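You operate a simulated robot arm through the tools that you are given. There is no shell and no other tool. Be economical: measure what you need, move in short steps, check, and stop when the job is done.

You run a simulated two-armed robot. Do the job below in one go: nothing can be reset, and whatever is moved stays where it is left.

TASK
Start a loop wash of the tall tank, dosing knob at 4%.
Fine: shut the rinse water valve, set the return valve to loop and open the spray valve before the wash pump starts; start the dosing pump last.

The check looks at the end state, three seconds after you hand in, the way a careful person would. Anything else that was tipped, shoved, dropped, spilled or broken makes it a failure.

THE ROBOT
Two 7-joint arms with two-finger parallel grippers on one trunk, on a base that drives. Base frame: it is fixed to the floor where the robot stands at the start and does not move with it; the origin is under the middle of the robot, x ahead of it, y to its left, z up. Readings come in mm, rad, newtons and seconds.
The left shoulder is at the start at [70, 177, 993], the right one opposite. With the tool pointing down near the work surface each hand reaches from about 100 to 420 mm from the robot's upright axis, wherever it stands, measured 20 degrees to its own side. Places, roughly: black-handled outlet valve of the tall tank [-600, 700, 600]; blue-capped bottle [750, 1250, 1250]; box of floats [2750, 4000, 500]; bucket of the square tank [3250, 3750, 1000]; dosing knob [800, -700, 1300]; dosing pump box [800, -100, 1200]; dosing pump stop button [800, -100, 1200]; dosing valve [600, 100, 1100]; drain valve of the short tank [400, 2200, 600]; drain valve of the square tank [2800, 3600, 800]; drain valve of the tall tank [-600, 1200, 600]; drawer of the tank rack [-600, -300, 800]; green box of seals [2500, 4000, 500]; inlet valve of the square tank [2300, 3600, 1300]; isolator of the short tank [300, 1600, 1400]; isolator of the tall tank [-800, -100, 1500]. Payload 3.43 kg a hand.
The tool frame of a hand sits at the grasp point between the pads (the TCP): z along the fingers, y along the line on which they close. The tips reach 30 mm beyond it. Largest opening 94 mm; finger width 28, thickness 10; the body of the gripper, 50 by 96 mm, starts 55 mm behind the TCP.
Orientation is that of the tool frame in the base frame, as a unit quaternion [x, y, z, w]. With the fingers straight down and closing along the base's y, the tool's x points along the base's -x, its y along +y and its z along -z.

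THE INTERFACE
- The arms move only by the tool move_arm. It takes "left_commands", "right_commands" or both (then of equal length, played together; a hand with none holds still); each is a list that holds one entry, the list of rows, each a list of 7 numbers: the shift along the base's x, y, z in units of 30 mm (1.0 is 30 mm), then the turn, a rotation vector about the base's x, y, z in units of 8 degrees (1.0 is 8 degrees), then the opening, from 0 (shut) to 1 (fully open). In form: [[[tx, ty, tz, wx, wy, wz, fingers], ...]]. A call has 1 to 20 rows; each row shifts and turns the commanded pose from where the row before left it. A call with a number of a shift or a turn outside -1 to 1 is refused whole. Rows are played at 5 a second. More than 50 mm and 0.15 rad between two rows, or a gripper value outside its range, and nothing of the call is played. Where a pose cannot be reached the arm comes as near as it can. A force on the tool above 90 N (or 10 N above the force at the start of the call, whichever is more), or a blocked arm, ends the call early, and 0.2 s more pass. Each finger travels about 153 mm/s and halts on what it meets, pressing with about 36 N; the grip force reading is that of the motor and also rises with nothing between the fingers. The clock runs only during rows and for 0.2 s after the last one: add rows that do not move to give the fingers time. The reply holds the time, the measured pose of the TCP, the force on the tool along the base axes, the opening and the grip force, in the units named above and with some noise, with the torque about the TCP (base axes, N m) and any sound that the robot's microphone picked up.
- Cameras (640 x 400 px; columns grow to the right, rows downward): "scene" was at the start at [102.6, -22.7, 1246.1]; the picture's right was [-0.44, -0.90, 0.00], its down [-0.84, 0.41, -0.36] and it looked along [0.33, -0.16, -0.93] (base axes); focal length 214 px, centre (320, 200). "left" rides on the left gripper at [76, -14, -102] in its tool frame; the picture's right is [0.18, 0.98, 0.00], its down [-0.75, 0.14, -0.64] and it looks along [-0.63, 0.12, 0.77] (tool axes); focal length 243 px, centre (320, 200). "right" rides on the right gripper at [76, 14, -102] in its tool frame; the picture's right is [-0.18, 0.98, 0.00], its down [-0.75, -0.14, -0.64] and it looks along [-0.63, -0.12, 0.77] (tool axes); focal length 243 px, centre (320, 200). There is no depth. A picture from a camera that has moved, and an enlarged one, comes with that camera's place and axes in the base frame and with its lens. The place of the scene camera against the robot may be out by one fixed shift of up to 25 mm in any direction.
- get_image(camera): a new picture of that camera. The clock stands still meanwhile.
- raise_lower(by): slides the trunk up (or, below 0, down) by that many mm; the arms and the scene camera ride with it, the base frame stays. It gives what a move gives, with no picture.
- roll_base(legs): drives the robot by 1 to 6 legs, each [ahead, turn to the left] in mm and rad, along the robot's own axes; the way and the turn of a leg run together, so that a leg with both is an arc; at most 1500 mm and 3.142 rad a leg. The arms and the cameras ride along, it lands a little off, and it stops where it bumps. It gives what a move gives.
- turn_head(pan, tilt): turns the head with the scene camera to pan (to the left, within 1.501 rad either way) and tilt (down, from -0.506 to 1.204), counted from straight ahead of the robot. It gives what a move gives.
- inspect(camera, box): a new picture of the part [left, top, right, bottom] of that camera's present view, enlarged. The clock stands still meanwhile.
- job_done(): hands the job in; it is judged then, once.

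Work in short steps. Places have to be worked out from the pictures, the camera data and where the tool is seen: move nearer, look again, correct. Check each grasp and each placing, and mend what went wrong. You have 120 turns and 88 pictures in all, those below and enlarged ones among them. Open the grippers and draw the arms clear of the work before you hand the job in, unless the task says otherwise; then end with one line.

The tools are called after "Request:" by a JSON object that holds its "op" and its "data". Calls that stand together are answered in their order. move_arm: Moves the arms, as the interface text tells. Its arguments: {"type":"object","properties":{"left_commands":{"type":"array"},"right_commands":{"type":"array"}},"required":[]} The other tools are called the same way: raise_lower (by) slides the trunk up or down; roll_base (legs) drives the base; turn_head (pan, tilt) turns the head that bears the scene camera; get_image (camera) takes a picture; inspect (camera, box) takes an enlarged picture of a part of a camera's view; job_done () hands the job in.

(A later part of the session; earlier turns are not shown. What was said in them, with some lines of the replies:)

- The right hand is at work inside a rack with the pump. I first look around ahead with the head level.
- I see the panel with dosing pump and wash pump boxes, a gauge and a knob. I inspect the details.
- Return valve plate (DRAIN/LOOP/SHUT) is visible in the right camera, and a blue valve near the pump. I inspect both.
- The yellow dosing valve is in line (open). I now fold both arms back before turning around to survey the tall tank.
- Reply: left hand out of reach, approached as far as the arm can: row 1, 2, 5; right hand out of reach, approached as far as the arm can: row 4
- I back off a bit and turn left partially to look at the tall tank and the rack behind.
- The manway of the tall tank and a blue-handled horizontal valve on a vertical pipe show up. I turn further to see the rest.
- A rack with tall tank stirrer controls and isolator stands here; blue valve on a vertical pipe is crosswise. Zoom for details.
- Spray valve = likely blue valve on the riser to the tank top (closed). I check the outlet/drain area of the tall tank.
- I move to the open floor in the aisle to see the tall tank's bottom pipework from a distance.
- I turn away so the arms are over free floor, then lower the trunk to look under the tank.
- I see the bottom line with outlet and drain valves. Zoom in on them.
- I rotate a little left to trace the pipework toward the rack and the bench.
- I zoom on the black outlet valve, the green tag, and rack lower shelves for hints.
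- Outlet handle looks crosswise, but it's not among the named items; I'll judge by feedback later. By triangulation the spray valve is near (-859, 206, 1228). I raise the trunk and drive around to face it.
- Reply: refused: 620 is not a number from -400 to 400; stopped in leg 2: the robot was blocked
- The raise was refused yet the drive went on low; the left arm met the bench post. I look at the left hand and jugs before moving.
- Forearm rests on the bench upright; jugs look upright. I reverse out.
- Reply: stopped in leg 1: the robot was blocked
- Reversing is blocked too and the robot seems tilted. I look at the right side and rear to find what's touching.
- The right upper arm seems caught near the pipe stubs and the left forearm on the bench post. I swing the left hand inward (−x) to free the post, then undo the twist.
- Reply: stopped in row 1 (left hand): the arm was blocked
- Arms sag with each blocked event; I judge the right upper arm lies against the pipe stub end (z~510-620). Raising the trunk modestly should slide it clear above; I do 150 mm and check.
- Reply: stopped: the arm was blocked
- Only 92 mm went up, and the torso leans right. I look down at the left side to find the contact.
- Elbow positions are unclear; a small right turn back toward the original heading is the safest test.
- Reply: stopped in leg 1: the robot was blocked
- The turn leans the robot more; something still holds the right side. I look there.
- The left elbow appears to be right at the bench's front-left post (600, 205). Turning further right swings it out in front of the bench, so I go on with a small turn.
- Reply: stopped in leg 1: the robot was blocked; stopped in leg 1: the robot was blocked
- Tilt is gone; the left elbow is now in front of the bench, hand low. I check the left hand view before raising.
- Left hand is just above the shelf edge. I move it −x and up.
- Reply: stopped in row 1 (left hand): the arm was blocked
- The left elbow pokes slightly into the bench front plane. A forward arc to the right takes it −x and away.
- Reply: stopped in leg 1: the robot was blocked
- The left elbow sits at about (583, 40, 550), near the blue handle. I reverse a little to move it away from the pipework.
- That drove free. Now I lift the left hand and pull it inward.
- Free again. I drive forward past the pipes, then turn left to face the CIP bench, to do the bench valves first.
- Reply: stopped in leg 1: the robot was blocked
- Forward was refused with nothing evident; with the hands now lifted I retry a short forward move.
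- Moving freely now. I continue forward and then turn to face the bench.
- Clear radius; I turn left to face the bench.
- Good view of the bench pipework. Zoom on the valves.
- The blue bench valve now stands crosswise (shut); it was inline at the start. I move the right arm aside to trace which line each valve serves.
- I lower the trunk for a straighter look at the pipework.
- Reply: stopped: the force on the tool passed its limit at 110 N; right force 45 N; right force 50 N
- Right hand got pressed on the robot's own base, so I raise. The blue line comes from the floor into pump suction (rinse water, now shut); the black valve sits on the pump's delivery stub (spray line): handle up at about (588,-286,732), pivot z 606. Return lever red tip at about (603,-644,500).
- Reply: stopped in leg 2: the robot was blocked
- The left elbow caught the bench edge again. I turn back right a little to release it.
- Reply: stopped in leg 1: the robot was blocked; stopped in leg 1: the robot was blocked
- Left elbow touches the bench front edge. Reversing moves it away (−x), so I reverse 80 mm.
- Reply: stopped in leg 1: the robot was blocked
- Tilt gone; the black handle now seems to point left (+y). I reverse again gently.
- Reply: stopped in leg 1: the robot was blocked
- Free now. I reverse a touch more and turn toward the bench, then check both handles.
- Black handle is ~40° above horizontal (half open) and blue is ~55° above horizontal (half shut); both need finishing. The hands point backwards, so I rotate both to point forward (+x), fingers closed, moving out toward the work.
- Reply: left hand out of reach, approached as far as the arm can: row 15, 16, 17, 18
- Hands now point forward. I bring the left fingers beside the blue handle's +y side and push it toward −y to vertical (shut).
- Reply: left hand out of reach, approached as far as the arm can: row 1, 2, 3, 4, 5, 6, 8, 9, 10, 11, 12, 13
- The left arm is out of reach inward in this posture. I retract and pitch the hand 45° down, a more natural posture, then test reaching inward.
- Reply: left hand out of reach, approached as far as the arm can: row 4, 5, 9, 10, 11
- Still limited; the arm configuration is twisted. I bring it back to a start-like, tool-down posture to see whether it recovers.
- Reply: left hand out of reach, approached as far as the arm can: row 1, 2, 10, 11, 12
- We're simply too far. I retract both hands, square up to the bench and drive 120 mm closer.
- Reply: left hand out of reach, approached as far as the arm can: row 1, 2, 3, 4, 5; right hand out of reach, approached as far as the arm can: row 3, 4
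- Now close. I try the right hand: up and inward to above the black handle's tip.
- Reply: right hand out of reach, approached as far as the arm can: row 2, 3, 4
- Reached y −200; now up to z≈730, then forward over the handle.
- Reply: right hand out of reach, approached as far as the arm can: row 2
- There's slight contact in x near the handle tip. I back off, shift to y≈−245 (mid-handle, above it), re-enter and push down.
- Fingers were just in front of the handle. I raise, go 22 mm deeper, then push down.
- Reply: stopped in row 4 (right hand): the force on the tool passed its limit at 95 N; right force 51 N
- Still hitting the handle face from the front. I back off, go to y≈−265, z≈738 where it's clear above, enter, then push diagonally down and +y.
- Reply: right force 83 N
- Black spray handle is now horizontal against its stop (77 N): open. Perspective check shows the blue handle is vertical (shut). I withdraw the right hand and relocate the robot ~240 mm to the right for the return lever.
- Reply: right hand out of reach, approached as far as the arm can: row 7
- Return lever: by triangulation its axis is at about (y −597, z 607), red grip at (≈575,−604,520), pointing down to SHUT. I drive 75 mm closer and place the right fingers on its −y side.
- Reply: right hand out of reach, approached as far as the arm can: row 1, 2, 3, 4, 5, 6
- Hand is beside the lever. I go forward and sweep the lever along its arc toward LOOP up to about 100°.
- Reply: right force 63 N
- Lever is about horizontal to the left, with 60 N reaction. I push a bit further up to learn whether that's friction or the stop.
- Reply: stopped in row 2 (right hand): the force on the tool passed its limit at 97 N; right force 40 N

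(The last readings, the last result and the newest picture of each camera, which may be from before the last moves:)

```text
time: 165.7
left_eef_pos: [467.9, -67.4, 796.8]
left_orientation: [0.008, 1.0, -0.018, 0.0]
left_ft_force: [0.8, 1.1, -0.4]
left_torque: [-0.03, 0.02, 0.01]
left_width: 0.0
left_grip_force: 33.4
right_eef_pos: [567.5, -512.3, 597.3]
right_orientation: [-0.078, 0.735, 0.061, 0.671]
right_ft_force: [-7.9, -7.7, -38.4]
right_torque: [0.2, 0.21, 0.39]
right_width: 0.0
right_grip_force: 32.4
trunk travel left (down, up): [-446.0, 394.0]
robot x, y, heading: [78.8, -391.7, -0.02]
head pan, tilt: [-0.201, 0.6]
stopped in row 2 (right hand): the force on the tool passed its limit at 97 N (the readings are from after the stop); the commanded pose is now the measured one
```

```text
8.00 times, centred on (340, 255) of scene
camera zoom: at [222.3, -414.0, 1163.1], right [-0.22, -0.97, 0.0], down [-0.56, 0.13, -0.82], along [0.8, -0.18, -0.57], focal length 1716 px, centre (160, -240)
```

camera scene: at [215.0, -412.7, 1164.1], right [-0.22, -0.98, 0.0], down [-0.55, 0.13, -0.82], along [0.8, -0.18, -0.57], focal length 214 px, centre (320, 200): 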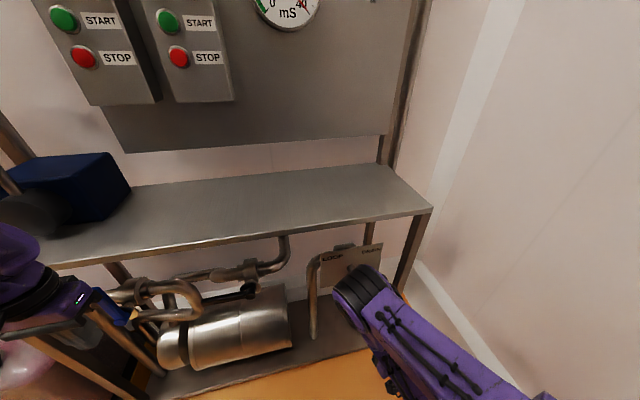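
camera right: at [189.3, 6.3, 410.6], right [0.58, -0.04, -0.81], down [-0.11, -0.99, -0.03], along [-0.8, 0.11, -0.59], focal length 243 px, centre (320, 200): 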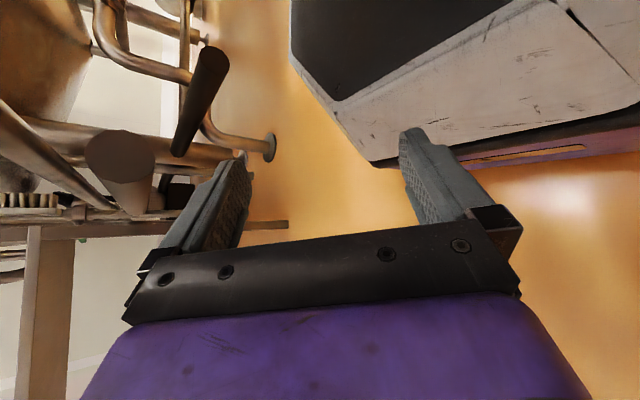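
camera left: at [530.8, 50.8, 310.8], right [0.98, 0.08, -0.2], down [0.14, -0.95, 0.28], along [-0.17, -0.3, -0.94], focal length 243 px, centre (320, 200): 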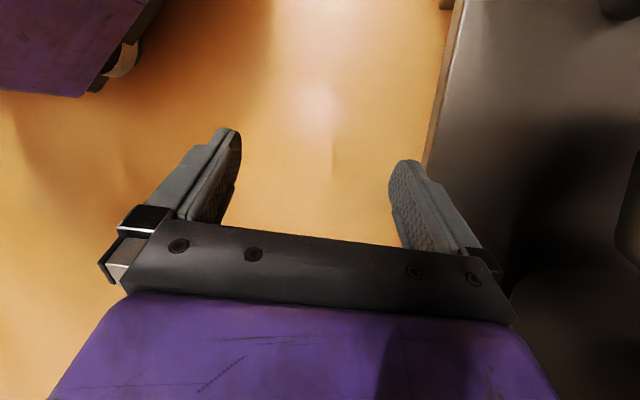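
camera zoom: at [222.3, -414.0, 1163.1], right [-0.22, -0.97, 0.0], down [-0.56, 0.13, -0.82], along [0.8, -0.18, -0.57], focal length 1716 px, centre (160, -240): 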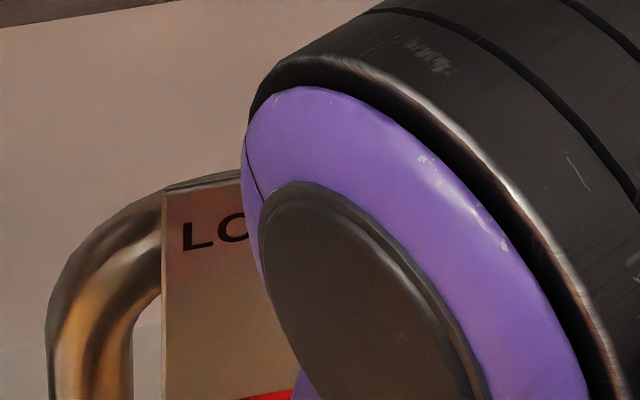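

It's a hard stop. I withdraw and check the lever's angle relative to LOOP.

Request:
{"op": "move_arm", "data": {"right_commands": [[[0, 0, -0.5, 0, 0, 0, 0], [-1, 0, -0.2, 0, 0, 0, 0], [-1, 0, 0, 0, 0, 0, 0], [-1, 0, 0, 0, 0, 0, 0], [-1, -0.5, 0, 0, 0, 0, 0], [-1, -1, 0, 0, 0, 0, 0], [0, -1, 0, 0, 0, 0, 0], [0, -1, 0, 0, 0, 0, 0], [0, 0, 0, 0, 0, 0, 0]]]}}

Request:
{"op": "roll_base", "data": {"legs": [[-90, 0]]}}

Request:
{"op": "turn_head", "data": {"pan": -0.3, "tilt": 0.6}}

Request:
{"op": "inspect", "data": {"camera": "scene", "box": [160, 150, 400, 300]}}

```text
time: 167.7
left_eef_pos: [465.0, -65.5, 799.2]
left_orientation: [0.01, 1.0, -0.018, 0.003]
left_ft_force: [1.0, -0.1, 0.6]
left_torque: [0.01, -0.02, -0.01]
left_width: 0.0
left_grip_force: 33.1
right_eef_pos: [461.9, -606.9, 589.3]
right_orientation: [-0.076, 0.728, 0.061, 0.678]
right_ft_force: [-1.0, 0.1, -0.1]
right_torque: [0.0, -0.01, 0.01]
right_width: 0.1
right_grip_force: 33.1
right hand out of reach, approached as far as the arm can: row 6, 7, 8
trunk travel left (down, up): [-446.0, 394.0]
robot x, y, heading: [74.3, -392.8, -0.02]
head pan, tilt: [-0.201, 0.6]
```

```text
time: 168.8
left_eef_pos: [374.4, -63.8, 799.7]
left_orientation: [0.009, 1.0, -0.018, 0.003]
left_ft_force: [-0.2, -0.8, -0.9]
left_torque: [0.02, -0.04, 0.01]
left_width: 0.0
left_grip_force: 33.4
right_eef_pos: [372.1, -604.4, 588.6]
right_orientation: [-0.076, 0.728, 0.06, 0.679]
right_ft_force: [-0.7, 0.1, 1.6]
right_torque: [-0.01, 0.0, -0.03]
right_width: 0.0
right_grip_force: 33.3
trunk travel left (down, up): [-446.0, 394.0]
robot x, y, heading: [-13.3, -390.3, -0.023]
head pan, tilt: [-0.201, 0.6]
```

```text
time: 169.5
left_eef_pos: [375.3, -63.8, 798.0]
left_orientation: [0.009, 1.0, -0.019, 0.002]
left_ft_force: [0.4, 0.2, 0.4]
left_torque: [0.01, 0.03, 0.03]
left_width: 0.4
left_grip_force: 32.8
right_eef_pos: [373.2, -604.2, 589.0]
right_orientation: [-0.077, 0.728, 0.061, 0.678]
right_ft_force: [-0.1, 0.1, 0.6]
right_torque: [0.02, -0.03, 0.02]
right_width: 0.0
right_grip_force: 32.9
trunk travel left (down, up): [-446.0, 394.0]
robot x, y, heading: [-14.6, -390.7, -0.023]
head pan, tilt: [-0.3, 0.6]
```

```text
2.67 times, centred on (280, 225) of scene
camera zoom: at [123.5, -419.1, 1164.0], right [-0.32, -0.95, 0.0], down [-0.54, 0.18, -0.82], along [0.78, -0.26, -0.57], focal length 572 px, centre (427, 133)
```

zoom: 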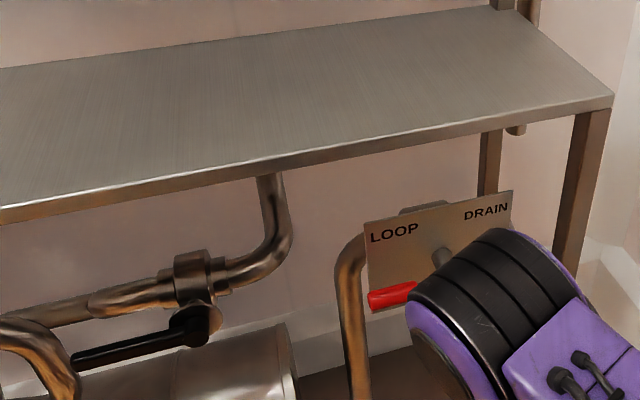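

Lever horizontally left at LOOP, spray handle horizontal. I raise the trunk for the panel and zoom on the knob.

Request:
{"op": "raise_lower", "data": {"by": 360}}

Request:
{"op": "turn_head", "data": {"pan": -0.38, "tilt": 0.25}}

Request:
{"op": "inspect", "data": {"camera": "scene", "box": [296, 170, 344, 200]}}

```text
time: 173.0
left_eef_pos: [374.4, -63.6, 1158.5]
left_orientation: [0.009, 1.0, -0.018, 0.002]
left_ft_force: [-0.1, 0.5, 1.1]
left_torque: [0.0, 0.01, 0.0]
left_width: 0.0
left_grip_force: 33.4
right_eef_pos: [373.5, -604.0, 949.6]
right_orientation: [-0.077, 0.729, 0.061, 0.678]
right_ft_force: [-0.1, 0.2, -0.2]
right_torque: [0.03, -0.02, 0.02]
right_width: 0.0
right_grip_force: 33.1
trunk travel left (down, up): [-806.0, 34.0]
robot x, y, heading: [-12.7, -390.7, -0.024]
head pan, tilt: [-0.3, 0.6]
```

```text
time: 173.8
left_eef_pos: [375.0, -63.2, 1159.5]
left_orientation: [0.009, 1.0, -0.019, 0.002]
left_ft_force: [0.3, -0.1, -0.3]
left_torque: [-0.01, 0.04, -0.01]
left_width: 0.1
left_grip_force: 33.0
right_eef_pos: [372.9, -604.5, 948.9]
right_orientation: [-0.077, 0.728, 0.061, 0.678]
right_ft_force: [-0.8, -0.2, 0.0]
right_torque: [-0.03, 0.01, 0.01]
right_width: 0.0
right_grip_force: 32.9
trunk travel left (down, up): [-806.0, 34.0]
robot x, y, heading: [-10.1, -390.0, -0.023]
head pan, tilt: [-0.38, 0.25]
```

```text
13.33 times, centred on (320, 185) of scene
camera zoom: at [125.4, -427.8, 1556.2], right [-0.39, -0.92, 0.0], down [-0.23, 0.1, -0.97], along [0.89, -0.38, -0.25], focal length 2860 px, centre (320, 400)
```

zoom: 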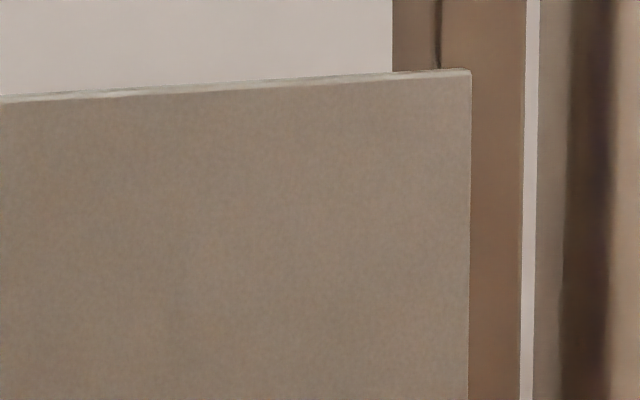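

I mis-aimed; the knob should be around pixel (305,220).

Request:
{"op": "inspect", "data": {"camera": "scene", "box": [273, 195, 345, 240]}}

```text
8.89 times, centred on (309, 218) of scene
camera zoom: at [125.4, -427.8, 1556.2], right [-0.39, -0.92, 0.0], down [-0.23, 0.1, -0.97], along [0.89, -0.38, -0.25], focal length 1906 px, centre (418, 44)
```

zoom: 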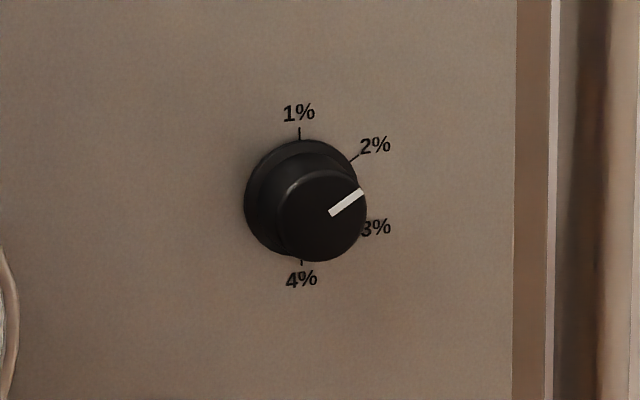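

Clear: pointer at ~2%, 4% is straight down, so +120° about +x (clockwise). Knob centre ≈ (≈775–800,−665,1309), ~40 mm wide. I raise the right hand, level it, pre-roll −60° and open the fingers.

Request:
{"op": "move_arm", "data": {"right_commands": [[[0, 0, 1, 0, -0.25, -0.7, 0.5], [0, 0, 1, 0, -0.25, -0.7, 0.7], [0, 0, 1, -0.75, 0, 0, 0.8], [0, 0, 1, -0.75, 0, 0, 0.8], [0, 0, 1, -0.75, 0, 0, 0.8], [0, 0, 1, -0.75, 0, 0, 0.8], [0, 0, 1, -0.75, 0, 0, 0.8], [0, 0, 1, -0.75, 0, 0, 0.8], [0, 0, 1, -0.75, 0, 0, 0.8], [0, 0, 1, -0.75, 0, 0, 0.8], [0, 0, 1, -0.75, 0, 0, 0.8], [0, -0.3, 1, -0.75, 0, 0, 0.8], [0, -0.5, 0, 0, 0, 0, 0.8], [0, 0, 0, 0, 0, 0, 0.8]]]}}

```text
time: 176.8
left_eef_pos: [375.0, -63.4, 1159.2]
left_orientation: [0.009, 1.0, -0.019, 0.002]
left_ft_force: [0.1, 1.3, 0.3]
left_torque: [0.0, 0.02, -0.03]
left_width: 0.0
left_grip_force: 33.0
right_eef_pos: [491.2, -593.6, 1220.3]
right_orientation: [-0.359, 0.609, -0.362, 0.607]
right_ft_force: [0.2, 0.3, -0.4]
right_torque: [0.01, 0.03, -0.04]
right_width: 75.0
right_grip_force: 0.1
right hand out of reach, approached as far as the arm can: row 3, 4, 5, 6, 7, 8, 9, 10, 11, 12, 13
trunk travel left (down, up): [-806.0, 34.0]
robot x, y, heading: [-12.4, -390.2, -0.025]
head pan, tilt: [-0.38, 0.25]
```

Orientation is right. I drive forward 190 mm, raise the trunk 30 mm, then adjust y and z.

Request:
{"op": "roll_base", "data": {"legs": [[190, 0]]}}

Request:
{"op": "raise_lower", "data": {"by": 32}}

Request:
{"op": "move_arm", "data": {"right_commands": [[[0, -0.6, 0.5, 0, 0, 0, 0.8], [0, -0.6, 0.5, 0, 0, 0, 0.8], [0, -0.6, 0.5, 0, 0, 0, 0.8], [0, -0.5, 0.5, 0, 0, 0, 0.8], [0, 0, 0, 0, 0, 0, 0.8]]]}}

```text
time: 178.4
left_eef_pos: [565.7, -69.4, 1158.5]
left_orientation: [0.01, 1.0, -0.019, 0.004]
left_ft_force: [0.0, 0.4, 0.1]
left_torque: [0.02, -0.02, -0.01]
left_width: 0.0
left_grip_force: 33.6
right_eef_pos: [681.0, -597.8, 1219.4]
right_orientation: [-0.358, 0.609, -0.362, 0.608]
right_ft_force: [-0.5, 0.0, -0.1]
right_torque: [-0.01, 0.01, 0.0]
right_width: 75.1
right_grip_force: 0.0
trunk travel left (down, up): [-806.0, 34.0]
robot x, y, heading: [178.4, -396.6, -0.025]
head pan, tilt: [-0.38, 0.25]
```

```text
time: 179.2
left_eef_pos: [568.4, -69.1, 1190.2]
left_orientation: [0.01, 1.0, -0.019, 0.001]
left_ft_force: [1.0, 0.4, -0.4]
left_torque: [-0.01, 0.04, 0.0]
left_width: 0.1
left_grip_force: 33.7
right_eef_pos: [684.8, -597.8, 1250.4]
right_orientation: [-0.359, 0.61, -0.362, 0.607]
right_ft_force: [0.1, -0.4, -0.6]
right_torque: [0.02, 0.01, 0.02]
right_width: 75.0
right_grip_force: 0.0
trunk travel left (down, up): [-838.0, 2.0]
robot x, y, heading: [181.4, -397.9, -0.024]
head pan, tilt: [-0.38, 0.25]
```

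```text
time: 180.4
left_eef_pos: [568.2, -70.1, 1191.0]
left_orientation: [0.01, 1.0, -0.018, 0.002]
left_ft_force: [-0.7, 0.0, -0.5]
left_torque: [0.05, -0.03, 0.04]
left_width: 0.0
left_grip_force: 32.5
right_eef_pos: [687.9, -668.1, 1312.5]
right_orientation: [-0.361, 0.609, -0.36, 0.607]
right_ft_force: [-0.1, 0.6, -0.3]
right_torque: [0.01, -0.02, 0.02]
right_width: 75.5
right_grip_force: 0.0
right hand out of reach, approached as far as the arm can: row 2
trunk travel left (down, up): [-838.0, 2.0]
robot x, y, heading: [179.5, -399.8, -0.024]
head pan, tilt: [-0.38, 0.25]
```

Now aligned by numbers; one picture to check against the knob.

Request:
{"op": "inspect", "data": {"camera": "scene", "box": [272, 205, 400, 285]}}

```text
5.00 times, centred on (336, 245) of scene
camera zoom: at [318.1, -433.3, 1588.2], right [-0.39, -0.92, 0.0], down [-0.23, 0.1, -0.97], along [0.89, -0.38, -0.25], focal length 1072 px, centre (240, -25)
```

zoom: 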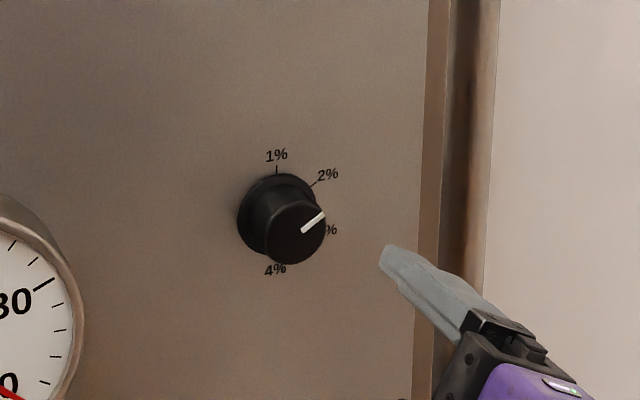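

Triangulation puts the knob face near x≈822, y≈−688, z≈1303 (after correcting with the finger's seen position). I open fully, advance to just before it, and check.

Request:
{"op": "move_arm", "data": {"right_commands": [[[0.5, -0.35, -0.15, 0, 0, 0, 1], [0.8, -0.3, -0.15, 0, 0, 0, 1], [0.8, 0, 0, 0, 0, 0, 1], [0.6, 0, 0, 0, 0, 0, 1], [0, 0, 0, 0, 0, 0, 1]]]}}

Request:
{"op": "inspect", "data": {"camera": "scene", "box": [272, 205, 400, 285]}}

```text
time: 181.6
left_eef_pos: [567.5, -70.1, 1190.1]
left_orientation: [0.01, 1.0, -0.018, 0.002]
left_ft_force: [-0.2, 0.3, -0.1]
left_torque: [0.0, -0.01, 0.01]
left_width: 0.1
left_grip_force: 33.0
right_eef_pos: [768.1, -688.3, 1301.2]
right_orientation: [-0.359, 0.609, -0.362, 0.607]
right_ft_force: [0.0, -0.6, 0.1]
right_torque: [-0.02, 0.02, -0.01]
right_width: 94.0
right_grip_force: 0.0
trunk travel left (down, up): [-838.0, 2.0]
robot x, y, heading: [175.9, -396.7, -0.031]
head pan, tilt: [-0.38, 0.25]
```

```text
5.00 times, centred on (336, 245) of scene
camera zoom: at [317.3, -433.5, 1588.3], right [-0.39, -0.92, 0.0], down [-0.23, 0.1, -0.97], along [0.89, -0.38, -0.25], focal length 1072 px, centre (240, -25)
```

zoom: 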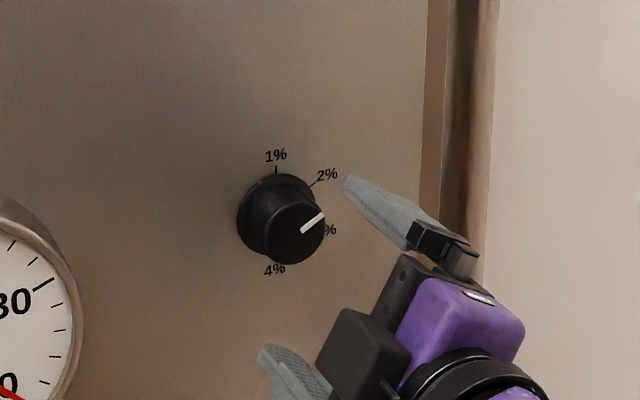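

Tip midpoint is ~9 mm low relative to the knob axis. I correct up, advance 34 mm, and close on the knob.

Request:
{"op": "move_arm", "data": {"right_commands": [[[0, -0.05, 0.3, 0, 0, 0, 1], [0.55, 0, 0, 0, 0, 0, 1], [0.55, 0, 0, 0, 0, 0, 1], [0, 0, 0, 0, 0, 0, 1], [0, 0, 0, 0, 0, 0, 0.3], [0, 0, 0, 0, 0, 0, 0.3], [0, 0, 0, 0, 0, 0, 0.3]]]}}

```text
time: 183.2
left_eef_pos: [568.5, -69.9, 1191.6]
left_orientation: [0.01, 1.0, -0.019, 0.003]
left_ft_force: [-0.1, 0.7, 0.0]
left_torque: [0.01, -0.01, 0.01]
left_width: 0.0
left_grip_force: 32.5
right_eef_pos: [800.6, -690.6, 1315.0]
right_orientation: [-0.357, 0.609, -0.363, 0.609]
right_ft_force: [9.2, -7.5, 21.2]
right_torque: [0.28, -0.46, -0.43]
right_width: 41.2
right_grip_force: 44.3
trunk travel left (down, up): [-838.0, 2.0]
robot x, y, heading: [178.0, -398.1, -0.024]
head pan, tilt: [-0.38, 0.25]
```

Knob gripped (41 mm). I nudge up slightly to relieve side load and rotate +104° first.

Request:
{"op": "move_arm", "data": {"right_commands": [[[0, -0.05, 0.2, 0, 0, 0, 0.3], [0, 0, 0, 1, 0, 0, 0.3], [0, 0, 0, 1, 0, 0, 0.3], [0, 0, 0, 1, 0, 0, 0.3], [0, 0, 0, 1, 0, 0, 0.3], [0, 0, 0, 1, 0, 0, 0.3], [0, 0, 0, 1, 0, 0, 0.3], [0, 0, 0, 1, 0, 0, 0.3], [0, 0, 0, 1, 0, 0, 0.3], [0, 0, 0, 1, 0, 0, 0.3], [0, 0, 0, 1, 0, 0, 0.3], [0, 0, 0, 1, 0, 0, 0.3], [0, 0, 0, 1, 0, 0, 0.3], [0, 0, 0, 1, 0, 0, 0.3], [0, 0, 0, 1, 0, 0, 0.3], [0, 0, 0, 1, 0, 0, 0.3], [0, 0, 0, 0, 0, 0, 0.3]]]}}

Request:
{"op": "inspect", "data": {"camera": "scene", "box": [288, 210, 352, 250]}}

```text
time: 186.8
left_eef_pos: [566.6, -61.5, 1189.3]
left_orientation: [0.009, 1.0, -0.021, 0.002]
left_ft_force: [0.6, -0.5, -0.2]
left_torque: [0.03, 0.03, -0.01]
left_width: 0.0
left_grip_force: 32.8
right_eef_pos: [800.2, -681.2, 1322.0]
right_orientation: [0.345, 0.618, 0.347, 0.616]
right_ft_force: [1.4, 21.5, 12.1]
right_torque: [-0.78, -0.16, 0.79]
right_width: 41.0
right_grip_force: 44.6
trunk travel left (down, up): [-838.0, 2.0]
robot x, y, heading: [182.1, -395.5, -0.023]
head pan, tilt: [-0.38, 0.25]
```

```text
10.00 times, centred on (320, 230) of scene
camera zoom: at [316.0, -422.5, 1588.7], right [-0.39, -0.92, 0.01], down [-0.23, 0.09, -0.97], along [0.89, -0.38, -0.24], focal length 2145 px, centre (320, -100)
```

zoom: 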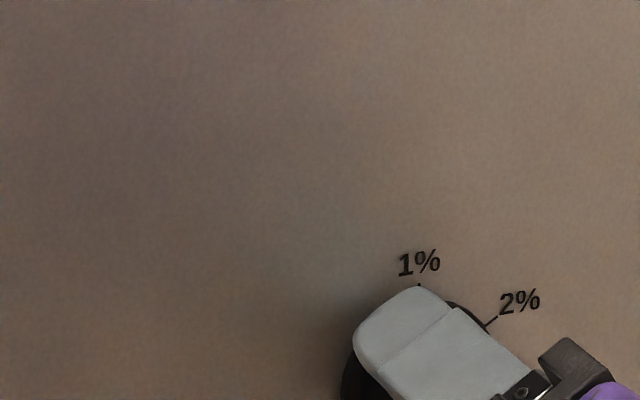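

Rotated 120°. I open, back away, and check the pointer.

Request:
{"op": "move_arm", "data": {"right_commands": [[[0, 0, 0, 0, 0, 0, 1], [0, 0, 0, 0, 0, 0, 1], [0, 0, 0, 0, 0, 0, 1], [-1, 0, 0, 0, 0, 0, 1], [-1, 0, 0, 0, 0, 0, 1], [-1, 0, 0, 0, 0, 0, 1], [-1, 0, 0, 0, 0, 0, 0.5], [0, 0, 0, 0, 0, 0, 0.5]]]}}

Request:
{"op": "inspect", "data": {"camera": "scene", "box": [299, 231, 363, 271]}}

```text
time: 188.6
left_eef_pos: [568.0, -66.9, 1190.2]
left_orientation: [0.01, 1.0, -0.019, 0.002]
left_ft_force: [0.5, 0.8, -0.4]
left_torque: [-0.02, -0.01, 0.0]
left_width: 0.1
left_grip_force: 33.4
right_eef_pos: [683.1, -685.4, 1317.4]
right_orientation: [0.345, 0.619, 0.347, 0.615]
right_ft_force: [-0.1, 0.6, -0.1]
right_torque: [0.01, -0.02, -0.02]
right_width: 46.7
right_grip_force: 0.0
trunk travel left (down, up): [-838.0, 2.0]
robot x, y, heading: [179.1, -396.4, -0.026]
head pan, tilt: [-0.38, 0.25]
```

```text
10.00 times, centred on (331, 251) of scene
camera zoom: at [317.8, -430.2, 1588.3], right [-0.39, -0.92, 0.0], down [-0.23, 0.1, -0.97], along [0.89, -0.38, -0.25], focal length 2145 px, centre (210, -310)
```

zoom: 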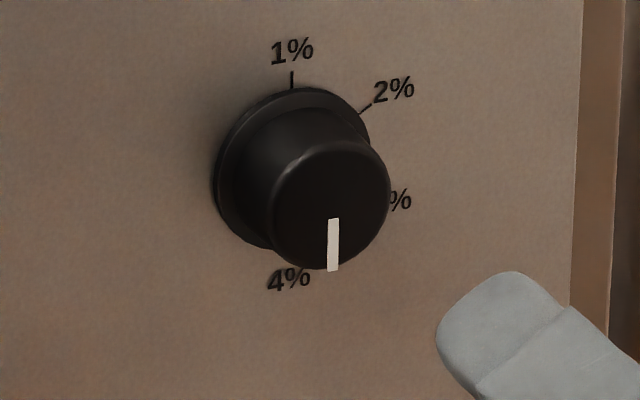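

Pointer straight down at 4%. Next the wash pump START (estimated (788,−252,~1215)) with the left hand: I turn it from pointing down to pointing forward.

Request:
{"op": "move_arm", "data": {"left_commands": [[[0.1, 0, 0.1, 0, -0.94, 0, 0], [0.1, 0, 0.1, 0, -0.94, 0, 0], [0.1, 0, 0.1, 0, -0.94, 0, 0], [0.1, 0, 0.1, 0, -0.94, 0, 0], [0.1, 0, 0.1, 0, -0.94, 0, 0], [0.1, 0, 0.1, 0, -0.94, 0, 0], [0.1, 0, 0.1, 0, -0.94, 0, 0], [0.1, 0, 0.1, 0, -0.94, 0, 0], [0.1, 0, 0.1, 0, -0.94, 0, 0], [0.1, 0, 0.1, 0, -0.94, 0, 0], [0.1, 0, 0.1, 0, -0.94, 0, 0], [0.1, 0, 0, 0, -0.94, 0, 0], [0, -1, 0, 0, 0, 0, 0], [0, -1, 0, 0, 0, 0, 0], [0, -1, 0, 0, 0, 0, 0], [0, -1, 0, 0, 0, 0, 0], [0, -1, 0, 0, 0, 0, 0], [0, -1, 0, 0, 0, 0, 0], [0, 0, 0, 0, 0, 0, 0]]], "right_commands": [[[-1, 0, 0, 0, 0, 0, 0], [-1, 0, 0, 0, 0, 0, 0], [-1, 0, 0, 0, 0, 0, 0], [0, 0, 0, 0, 0, 0, 0], [0, 0, 0, 0, 0, 0, 0], [0, 0, 0, 0, 0, 0, 0], [0, 0, 0, 0, 0, 0, 0], [0, 0, 0, 0, 0, 0, 0], [0, 0, 0, 0, 0, 0, 0], [0, 0, 0, 0, 0, 0, 0], [0, 0, 0, 0, 0, 0, 0], [0, 0, 0, 0, 0, 0, 0], [0, 0, 0, 0, 0, 0, 0], [0, 0, 0, 0, 0, 0, 0], [0, 0, 0, 0, 0, 0, 0], [0, 0, 0, 0, 0, 0, 0], [0, 0, 0, 0, 0, 0, 0], [0, 0, 0, 0, 0, 0, 0], [0, 0, 0, 0, 0, 0, 0]]]}}

```text
time: 192.6
left_eef_pos: [654.9, -43.3, 1176.1]
left_orientation: [0.022, 0.704, -0.009, 0.71]
left_ft_force: [-0.8, 0.2, 0.8]
left_torque: [0.0, 0.01, -0.04]
left_width: 0.0
left_grip_force: 32.4
left hand out of reach, approached as far as the arm can: row 1, 2, 3, 4, 5, 7, 8, 9, 10, 13, 14, 15, 16, 17, 18
right_eef_pos: [670.0, -700.4, 1329.7]
right_orientation: [0.346, 0.618, 0.348, 0.614]
right_ft_force: [-0.5, -0.1, -0.6]
right_torque: [0.01, 0.0, -0.02]
right_width: 0.1
right_grip_force: 33.0
right hand out of reach, approached as far as the arm can: row 1, 2, 3
trunk travel left (down, up): [-838.0, 2.0]
robot x, y, heading: [179.2, -396.6, -0.021]
head pan, tilt: [-0.38, 0.25]
```

The left arm reaches only outward (robot-left ≥ 350 mm). So I back off, tuck the right hand, and turn the robot right 0.5 rad so the buttons lie on the left arm's side.

Request:
{"op": "roll_base", "data": {"legs": [[-120, 0]]}}

Request:
{"op": "move_arm", "data": {"right_commands": [[[-0.5, 1, -0.5, 0, 0, 0, 0], [-0.5, 1, -0.5, 0, 0, 0, 0], [-0.5, 1, -0.5, 0, 0, 0, 0], [-0.5, 1, -0.5, 0, 0, 0, 0], [-0.5, 1, -0.5, 0, 0, 0, 0], [0, 0, 0, 0, 0, 0, 0]]]}}

Request:
{"op": "roll_base", "data": {"legs": [[0, -0.5]]}}

```text
time: 193.8
left_eef_pos: [534.9, -39.0, 1176.4]
left_orientation: [0.02, 0.704, -0.008, 0.71]
left_ft_force: [0.0, 0.5, -1.1]
left_torque: [0.02, 0.0, 0.01]
left_width: 0.1
left_grip_force: 32.7
right_eef_pos: [553.8, -697.6, 1328.6]
right_orientation: [0.345, 0.619, 0.347, 0.614]
right_ft_force: [-0.1, -0.2, 0.4]
right_torque: [-0.01, 0.01, 0.02]
right_width: 0.0
right_grip_force: 33.1
trunk travel left (down, up): [-838.0, 2.0]
robot x, y, heading: [61.2, -394.7, -0.027]
head pan, tilt: [-0.38, 0.25]
```

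```text
time: 195.2
left_eef_pos: [534.7, -40.6, 1176.2]
left_orientation: [0.022, 0.703, -0.008, 0.711]
left_ft_force: [0.1, -0.7, -0.2]
left_torque: [0.04, -0.02, 0.06]
left_width: 0.3
left_grip_force: 33.2
right_eef_pos: [545.3, -541.2, 1273.2]
right_orientation: [0.346, 0.619, 0.347, 0.614]
right_ft_force: [-0.3, -0.1, 0.1]
right_torque: [0.0, 0.03, 0.0]
right_width: 0.1
right_grip_force: 33.3
right hand out of reach, approached as far as the arm can: row 1, 2, 3, 4, 5
trunk travel left (down, up): [-838.0, 2.0]
robot x, y, heading: [60.3, -394.8, -0.031]
head pan, tilt: [-0.38, 0.25]
```

```text
time: 197.0
left_eef_pos: [646.5, -307.9, 1176.2]
left_orientation: [0.193, 0.677, -0.182, 0.686]
left_ft_force: [-0.1, 0.5, -0.4]
left_torque: [-0.01, 0.02, -0.04]
left_width: 0.0
left_grip_force: 32.5
right_eef_pos: [418.4, -753.8, 1274.0]
right_orientation: [0.486, 0.515, 0.186, 0.681]
right_ft_force: [0.0, -0.7, -0.2]
right_torque: [0.0, 0.02, -0.01]
right_width: 0.0
right_grip_force: 32.8
trunk travel left (down, up): [-838.0, 2.0]
robot x, y, heading: [60.5, -391.1, -0.52]
head pan, tilt: [-0.38, 0.25]
```

Now I yaw the left hand back to face +x and bring it to (700,−252,1218), then check with a picture.

Request:
{"op": "move_arm", "data": {"left_commands": [[[0.36, 0.37, 0.28, 0, 0, 0.72, 0], [0.36, 0.37, 0.28, 0, 0, 0.72, 0], [0.36, 0.37, 0.28, 0, 0, 0.72, 0], [0.36, 0.37, 0.28, 0, 0, 0.72, 0], [0.36, 0.37, 0.28, 0, 0, 0.72, 0], [0, 0, 0, 0, 0, 0, 0]]]}}

Request:
{"op": "turn_head", "data": {"pan": 0.72, "tilt": 0.45}}

Request:
{"op": "inspect", "data": {"camera": "scene", "box": [190, 110, 430, 260]}}

```text
time: 198.4
left_eef_pos: [605.5, -188.8, 1093.1]
left_orientation: [0.09, 0.697, -0.077, 0.707]
left_ft_force: [0.4, -0.8, 0.3]
left_torque: [0.01, -0.04, 0.0]
left_width: 0.2
left_grip_force: 32.9
left hand out of reach, approached as far as the arm can: row 1, 2, 3, 4, 5
right_eef_pos: [419.3, -755.2, 1273.1]
right_orientation: [0.486, 0.515, 0.187, 0.681]
right_ft_force: [-0.5, 0.3, -0.1]
right_torque: [0.01, 0.03, -0.02]
right_width: 0.1
right_grip_force: 33.2
trunk travel left (down, up): [-838.0, 2.0]
robot x, y, heading: [57.3, -393.8, -0.52]
head pan, tilt: [-0.38, 0.25]
```

```text
time: 199.8
left_eef_pos: [605.3, -188.2, 1094.2]
left_orientation: [0.09, 0.697, -0.077, 0.708]
left_ft_force: [0.2, 0.4, -0.7]
left_torque: [-0.01, -0.03, -0.01]
left_width: 0.0
left_grip_force: 32.7
right_eef_pos: [418.3, -754.9, 1272.9]
right_orientation: [0.486, 0.516, 0.186, 0.681]
right_ft_force: [-0.2, -0.8, -0.2]
right_torque: [0.02, 0.01, 0.01]
right_width: 0.0
right_grip_force: 33.1
trunk travel left (down, up): [-838.0, 2.0]
robot x, y, heading: [59.7, -391.7, -0.519]
head pan, tilt: [0.721, 0.45]
```

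```text
2.67 times, centred on (310, 185) of scene
camera zoom: at [196.0, -398.9, 1569.6], right [0.2, -0.98, 0.0], down [-0.43, -0.09, -0.9], along [0.88, 0.18, -0.44], focal length 572 px, centre (347, 240)
```

zoom: 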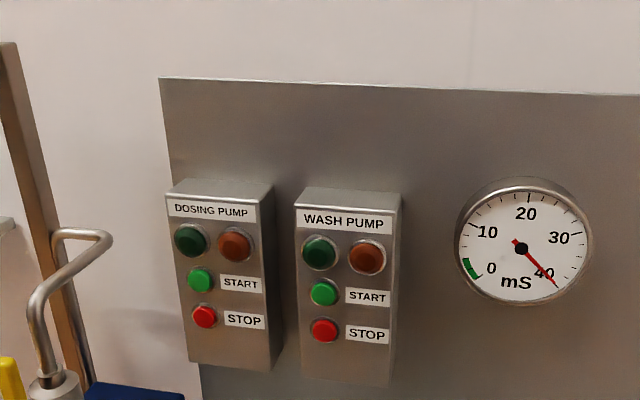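

The left arm stays awkward. The right arm is healthier, so I turn left to heading ≈0.4 and approach so the START buttons lie on the right arm's side.

Request:
{"op": "roll_base", "data": {"legs": [[0, 0.92]]}}

Request:
{"op": "move_arm", "data": {"right_commands": [[[0, 0.3, -0.3, 0, 0, -0.5, 0], [0, 0.3, -0.3, 0, 0, -0.5, 0], [0, 0.3, -0.3, 0, 0, -0.5, 0], [0, 0.3, -0.3, 0, 0, -0.5, 0], [0, 0.3, -0.3, 0, 0, -0.5, 0], [0, 0.3, -0.3, 0, 0, -0.5, 0], [0, 0, 0, 0, 0, 0, 0]]]}}

```text
time: 202.5
left_eef_pos: [228.8, 163.3, 1093.2]
left_orientation: [-0.228, 0.665, 0.244, 0.668]
left_ft_force: [-0.1, -0.3, 0.0]
left_torque: [0.0, -0.04, 0.0]
left_width: 0.0
left_grip_force: 32.7
right_eef_pos: [565.5, -329.7, 1273.1]
right_orientation: [0.208, 0.677, 0.468, 0.528]
right_ft_force: [0.3, 0.0, -1.3]
right_torque: [0.01, 0.02, -0.01]
right_width: 0.0
right_grip_force: 33.1
trunk travel left (down, up): [-838.0, 2.0]
robot x, y, heading: [59.8, -397.2, 0.394]
head pan, tilt: [0.721, 0.45]
```

```text
time: 204.1
left_eef_pos: [228.8, 162.6, 1092.8]
left_orientation: [-0.228, 0.664, 0.244, 0.668]
left_ft_force: [-0.2, 0.1, 0.4]
left_torque: [0.03, -0.02, 0.04]
left_width: 0.0
left_grip_force: 33.2
right_eef_pos: [564.6, -275.7, 1220.4]
right_orientation: [0.346, 0.619, 0.348, 0.613]
right_ft_force: [1.3, -0.7, -0.2]
right_torque: [0.02, 0.02, 0.01]
right_width: 0.0
right_grip_force: 33.6
trunk travel left (down, up): [-838.0, 2.0]
robot x, y, heading: [62.2, -395.0, 0.397]
head pan, tilt: [0.721, 0.45]
```

Right hand now points +x at (565,−276,1220). I drive forward 110 mm and look at tip versus button.

Request:
{"op": "roll_base", "data": {"legs": [[110, 0]]}}

Request:
{"op": "move_arm", "data": {"right_commands": [[[0.6, -0.35, 0, 0, 0, 0, 0], [0.6, -0.3, -0.1, 0, 0, 0, 0], [0, 0, 0, 0, 0, 0, 0]]]}}

Request:
{"op": "turn_head", "data": {"pan": -0.2, "tilt": 0.45}}

Request:
{"op": "inspect", "data": {"camera": "scene", "box": [240, 150, 400, 250]}}

```text
time: 205.3
left_eef_pos: [331.8, 206.3, 1093.3]
left_orientation: [-0.228, 0.664, 0.243, 0.669]
left_ft_force: [-1.0, -0.5, 0.4]
left_torque: [0.03, -0.01, -0.02]
left_width: 0.0
left_grip_force: 32.7
right_eef_pos: [667.2, -231.9, 1220.9]
right_orientation: [0.344, 0.619, 0.348, 0.614]
right_ft_force: [0.0, 0.4, -0.2]
right_torque: [-0.02, 0.02, -0.01]
right_width: 0.0
right_grip_force: 33.3
trunk travel left (down, up): [-838.0, 2.0]
robot x, y, heading: [167.4, -351.1, 0.397]
head pan, tilt: [0.721, 0.45]
```

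```text
time: 206.1
left_eef_pos: [332.5, 207.2, 1092.3]
left_orientation: [-0.228, 0.665, 0.244, 0.668]
left_ft_force: [-0.1, 0.1, 1.3]
left_torque: [0.03, -0.01, -0.01]
left_width: 0.0
left_grip_force: 32.8
right_eef_pos: [704.7, -251.7, 1216.5]
right_orientation: [0.345, 0.619, 0.348, 0.614]
right_ft_force: [0.8, -0.2, -0.3]
right_torque: [0.01, 0.0, -0.03]
right_width: 0.0
right_grip_force: 33.4
trunk travel left (down, up): [-838.0, 2.0]
robot x, y, heading: [163.2, -349.1, 0.391]
head pan, tilt: [0.721, 0.45]
```

```text
time: 207.3
left_eef_pos: [332.4, 208.2, 1093.4]
left_orientation: [-0.229, 0.664, 0.245, 0.668]
left_ft_force: [0.0, -0.1, -0.4]
left_torque: [-0.01, 0.02, 0.0]
left_width: 0.0
left_grip_force: 32.9
right_eef_pos: [703.2, -249.8, 1218.4]
right_orientation: [0.345, 0.62, 0.347, 0.613]
right_ft_force: [0.6, -0.4, -0.2]
right_torque: [-0.02, 0.04, 0.01]
right_width: 0.0
right_grip_force: 32.9
trunk travel left (down, up): [-838.0, 2.0]
robot x, y, heading: [166.9, -351.4, 0.398]
head pan, tilt: [-0.201, 0.45]
```

```text
4.00 times, centred on (320, 200) of scene
camera zoom: at [302.5, -311.1, 1569.6], right [0.2, -0.98, 0.0], down [-0.43, -0.09, -0.9], along [0.88, 0.18, -0.44], focal length 858 px, centre (320, 200)
```

zoom: 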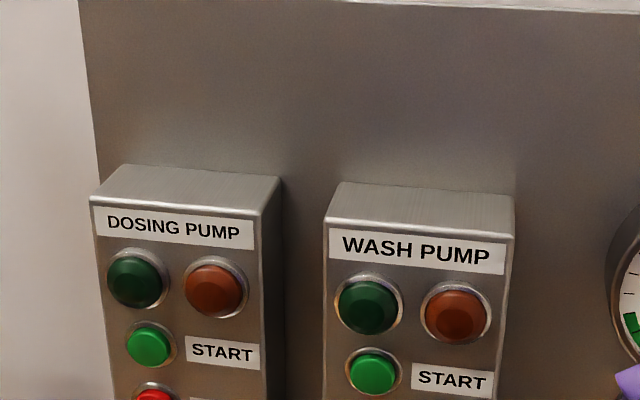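

Estimates agree: wash START at about (770–788, −254, 1220). I align and push in gently.

Request:
{"op": "move_arm", "data": {"right_commands": [[[0, -0.15, 0.1, 0, 0, 0, 0], [0.4, 0, 0, 0, 0, 0, 0], [0.4, 0, 0, 0, 0, 0, 0], [0.3, 0, 0, 0, 0, 0, 0], [0.2, 0, 0, 0, 0, 0, 0], [0.2, 0, 0, 0, 0, 0, 0], [0, 0, 0, 0, 0, 0, 0]]]}}

```text
time: 208.9
left_eef_pos: [327.1, 207.2, 1094.0]
left_orientation: [-0.23, 0.663, 0.245, 0.669]
left_ft_force: [0.8, 0.1, 0.0]
left_torque: [0.02, -0.01, 0.01]
left_width: 0.0
left_grip_force: 32.4
right_eef_pos: [742.9, -255.4, 1222.0]
right_orientation: [0.343, 0.62, 0.348, 0.614]
right_ft_force: [-31.1, 0.1, -18.0]
right_torque: [0.06, 0.39, -0.13]
right_width: 0.0
right_grip_force: 33.2
trunk travel left (down, up): [-838.0, 2.0]
robot x, y, heading: [164.3, -351.8, 0.401]
head pan, tilt: [-0.201, 0.45]
heard: click
```

A click was heard at 31 N. I back off and listen.

Request:
{"op": "move_arm", "data": {"right_commands": [[[-0.6, 0, 0, 0, 0, 0, 0], [-0.6, 0, 0, 0, 0, 0, 0], [-0.6, 0, 0, 0, 0, 0, 0], [-0.6, 0, 0, 0, 0, 0, 0], [0, 0, 0, 0, 0, 0, 0], [0, 0, 0, 0, 0, 0, 0]]]}}

Request:
{"op": "inspect", "data": {"camera": "scene", "box": [240, 170, 432, 290]}}

```text
time: 210.3
left_eef_pos: [332.4, 207.7, 1092.8]
left_orientation: [-0.228, 0.664, 0.245, 0.668]
left_ft_force: [-0.7, -0.2, -0.1]
left_torque: [-0.04, -0.02, -0.02]
left_width: 0.0
left_grip_force: 33.3
right_eef_pos: [678.4, -256.4, 1220.5]
right_orientation: [0.345, 0.619, 0.347, 0.614]
right_ft_force: [-0.2, 0.5, -0.8]
right_torque: [-0.02, 0.02, 0.0]
right_width: 0.2
right_grip_force: 33.0
trunk travel left (down, up): [-838.0, 2.0]
robot x, y, heading: [163.4, -355.3, 0.395]
head pan, tilt: [-0.201, 0.45]
```

```text
3.33 times, centred on (336, 230) of scene
camera zoom: at [302.3, -311.2, 1569.6], right [0.19, -0.98, 0.0], down [-0.43, -0.08, -0.9], along [0.88, 0.17, -0.44], focal length 715 px, centre (267, 100)
```

zoom: 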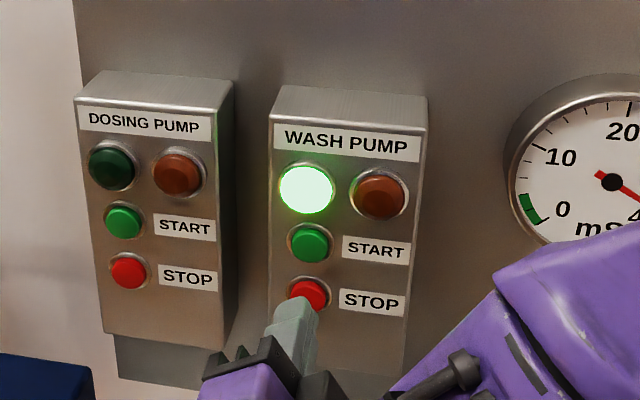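

Wash pump runs (green lamp), no fault. Dosing START lies 161 mm to +y at the same height: hand target (743, −94, 1222). I turn left 0.25 and re-aim.

Request:
{"op": "roll_base", "data": {"legs": [[0, 0.25]]}}

Request:
{"op": "move_arm", "data": {"right_commands": [[[0, 0.4, 0, 0, 0, -0.6, 0], [0, 0.4, 0, 0, 0, -0.6, 0], [0, 0.4, 0, 0, 0, -0.6, 0], [0, 0, 0, 0, 0, 0, 0]]]}}

```text
time: 211.6
left_eef_pos: [192.7, 232.6, 1094.7]
left_orientation: [-0.309, 0.631, 0.325, 0.633]
left_ft_force: [-0.3, 0.6, -0.2]
left_torque: [0.01, 0.02, 0.0]
left_width: 0.0
left_grip_force: 33.2
right_eef_pos: [641.5, -132.4, 1220.7]
right_orientation: [0.266, 0.657, 0.422, 0.566]
right_ft_force: [0.9, -1.3, -0.1]
right_torque: [-0.03, 0.0, 0.01]
right_width: 0.1
right_grip_force: 33.2
trunk travel left (down, up): [-838.0, 2.0]
robot x, y, heading: [166.5, -351.0, 0.644]
head pan, tilt: [-0.201, 0.45]
```

```text
time: 212.6
left_eef_pos: [190.5, 231.1, 1093.6]
left_orientation: [-0.309, 0.631, 0.326, 0.633]
left_ft_force: [-0.4, -0.2, -0.3]
left_torque: [-0.02, -0.01, 0.0]
left_width: 0.3
left_grip_force: 32.4
right_eef_pos: [639.4, -96.5, 1219.9]
right_orientation: [0.346, 0.619, 0.346, 0.615]
right_ft_force: [0.1, -1.2, 0.2]
right_torque: [-0.01, -0.01, 0.01]
right_width: 0.1
right_grip_force: 33.4
trunk travel left (down, up): [-838.0, 2.0]
robot x, y, heading: [165.8, -350.0, 0.64]
head pan, tilt: [-0.201, 0.45]
```

Aligned at (639,−96,1220), pointing +x. I push forward to the same depth as before.

Request:
{"op": "move_arm", "data": {"right_commands": [[[0.8, 0.08, 0.07, 0, 0, 0, 0], [0.8, 0, 0, 0, 0, 0, 0], [0.8, 0, 0, 0, 0, 0, 0], [0.4, 0, 0, 0, 0, 0, 0], [0.4, 0, 0, 0, 0, 0, 0], [0.3, 0, 0, 0, 0, 0, 0], [0, 0, 0, 0, 0, 0, 0]]]}}

```text
time: 214.2
left_eef_pos: [185.8, 229.6, 1093.4]
left_orientation: [-0.309, 0.63, 0.325, 0.634]
left_ft_force: [-0.8, -0.4, -0.2]
left_torque: [-0.04, 0.03, -0.02]
left_width: 0.0
left_grip_force: 32.4
right_eef_pos: [742.1, -94.8, 1222.8]
right_orientation: [0.344, 0.619, 0.347, 0.615]
right_ft_force: [-22.8, -4.8, -11.2]
right_torque: [0.09, 0.31, -0.27]
right_width: 0.1
right_grip_force: 33.3
trunk travel left (down, up): [-838.0, 2.0]
robot x, y, heading: [163.1, -351.1, 0.642]
head pan, tilt: [-0.201, 0.45]
heard: click
```

Click heard. I withdraw, open the grippers, and back away from the bench.

Request:
{"op": "move_arm", "data": {"right_commands": [[[-0.8, 0, 0, 0, 0, 0, 0], [-0.8, 0, 0, 0, 0, 0, 0], [-0.8, 0, 0, 0, 0, 0, 0], [-0.8, 0, 0, 0, 0, 0, 0.5], [-0.5, 0, 0, 0, 0, 0, 1], [0, 0, 0, 0, 0, 0, 1], [0, 0, 0, 0, 0, 0, 1]]], "left_commands": [[[0, 0, 0, 0, 0, 0, 0], [0, 0, 0, 0, 0, 0, 0.5], [0, 0, 0, 0, 0, 0, 1], [0, 0, 0, 0, 0, 0, 1], [0, 0, 0, 0, 0, 0, 1], [0, 0, 0, 0, 0, 0, 1], [0, 0, 0, 0, 0, 0, 1]]]}}

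Request:
{"op": "roll_base", "data": {"legs": [[-200, 0]]}}

Request:
{"op": "turn_head", "data": {"pan": -0.6, "tilt": 0.45}}

Request:
{"op": "get_image", "data": {"camera": "scene"}}

```text
time: 215.8
left_eef_pos: [190.7, 232.3, 1092.5]
left_orientation: [-0.308, 0.631, 0.325, 0.633]
left_ft_force: [0.2, 0.9, -0.8]
left_torque: [-0.02, -0.02, -0.05]
left_width: 94.0
left_grip_force: 0.1
right_eef_pos: [634.4, -93.2, 1223.1]
right_orientation: [0.346, 0.619, 0.346, 0.614]
right_ft_force: [0.1, -0.1, -0.5]
right_torque: [0.0, -0.01, -0.01]
right_width: 94.0
right_grip_force: 0.1
trunk travel left (down, up): [-838.0, 2.0]
robot x, y, heading: [161.6, -349.5, 0.645]
head pan, tilt: [-0.201, 0.45]
heard: click
```

```text
time: 217.4
left_eef_pos: [32.8, 112.6, 1093.9]
left_orientation: [-0.308, 0.632, 0.325, 0.633]
left_ft_force: [0.5, 0.1, 0.5]
left_torque: [-0.02, 0.01, -0.01]
left_width: 94.1
left_grip_force: 0.1
right_eef_pos: [475.7, -214.2, 1221.5]
right_orientation: [0.346, 0.619, 0.346, 0.614]
right_ft_force: [-0.1, 0.0, 0.7]
right_torque: [-0.01, 0.0, -0.01]
right_width: 94.1
right_grip_force: 0.2
trunk travel left (down, up): [-838.0, 2.0]
robot x, y, heading: [6.3, -469.5, 0.643]
head pan, tilt: [-0.201, 0.45]
```

```text
time: 218.3
left_eef_pos: [31.3, 111.3, 1093.9]
left_orientation: [-0.308, 0.631, 0.325, 0.634]
left_ft_force: [0.0, 0.8, 0.0]
left_torque: [-0.01, 0.03, 0.0]
left_width: 93.9
left_grip_force: 0.1
right_eef_pos: [473.3, -214.7, 1222.2]
right_orientation: [0.347, 0.618, 0.348, 0.614]
right_ft_force: [-0.5, -0.5, 0.9]
right_torque: [0.02, -0.01, 0.03]
right_width: 93.9
right_grip_force: 0.1
trunk travel left (down, up): [-838.0, 2.0]
robot x, y, heading: [1.1, -474.1, 0.645]
head pan, tilt: [-0.6, 0.45]
```

```text
0 pictures are left
camera scene: at [136.8, -435.3, 1569.7], right [0.04, -1.0, 0.0], down [-0.43, -0.02, -0.9], along [0.9, 0.04, -0.43], focal length 214 px, centre (320, 200)
```

scene: 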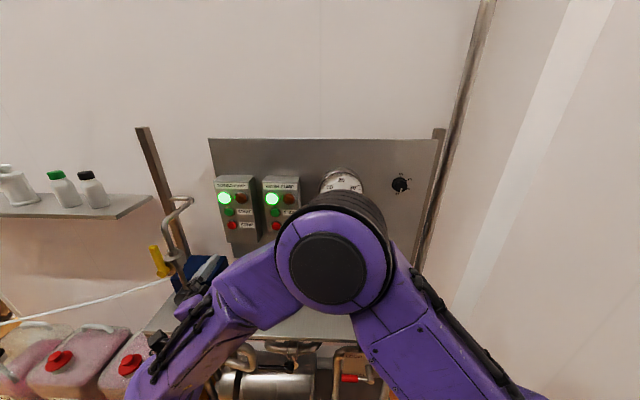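

Both green lamps are lit, the red return lever points to LOOP, the jugs are upright, and the arms are open and clear. I hand in.

Request:
{"op": "job_done", "data": {}}

```text
The job is handed in.
```

The tall tank's loop wash is running: rinse water shut, return on loop, spray open, wash pump started, dosing knob at 4%, dosing pump started last. Three doubts: I took the black-handled valve on the pump's delivery line as the spray valve and left the blue riser valve at the tank alone. I also left the tank outlet valve, which looked closed. And my arm jammed against the bench on the way: it turned the rinse valve shut by accident and moved the spray valve part-way, which I then finished opening.
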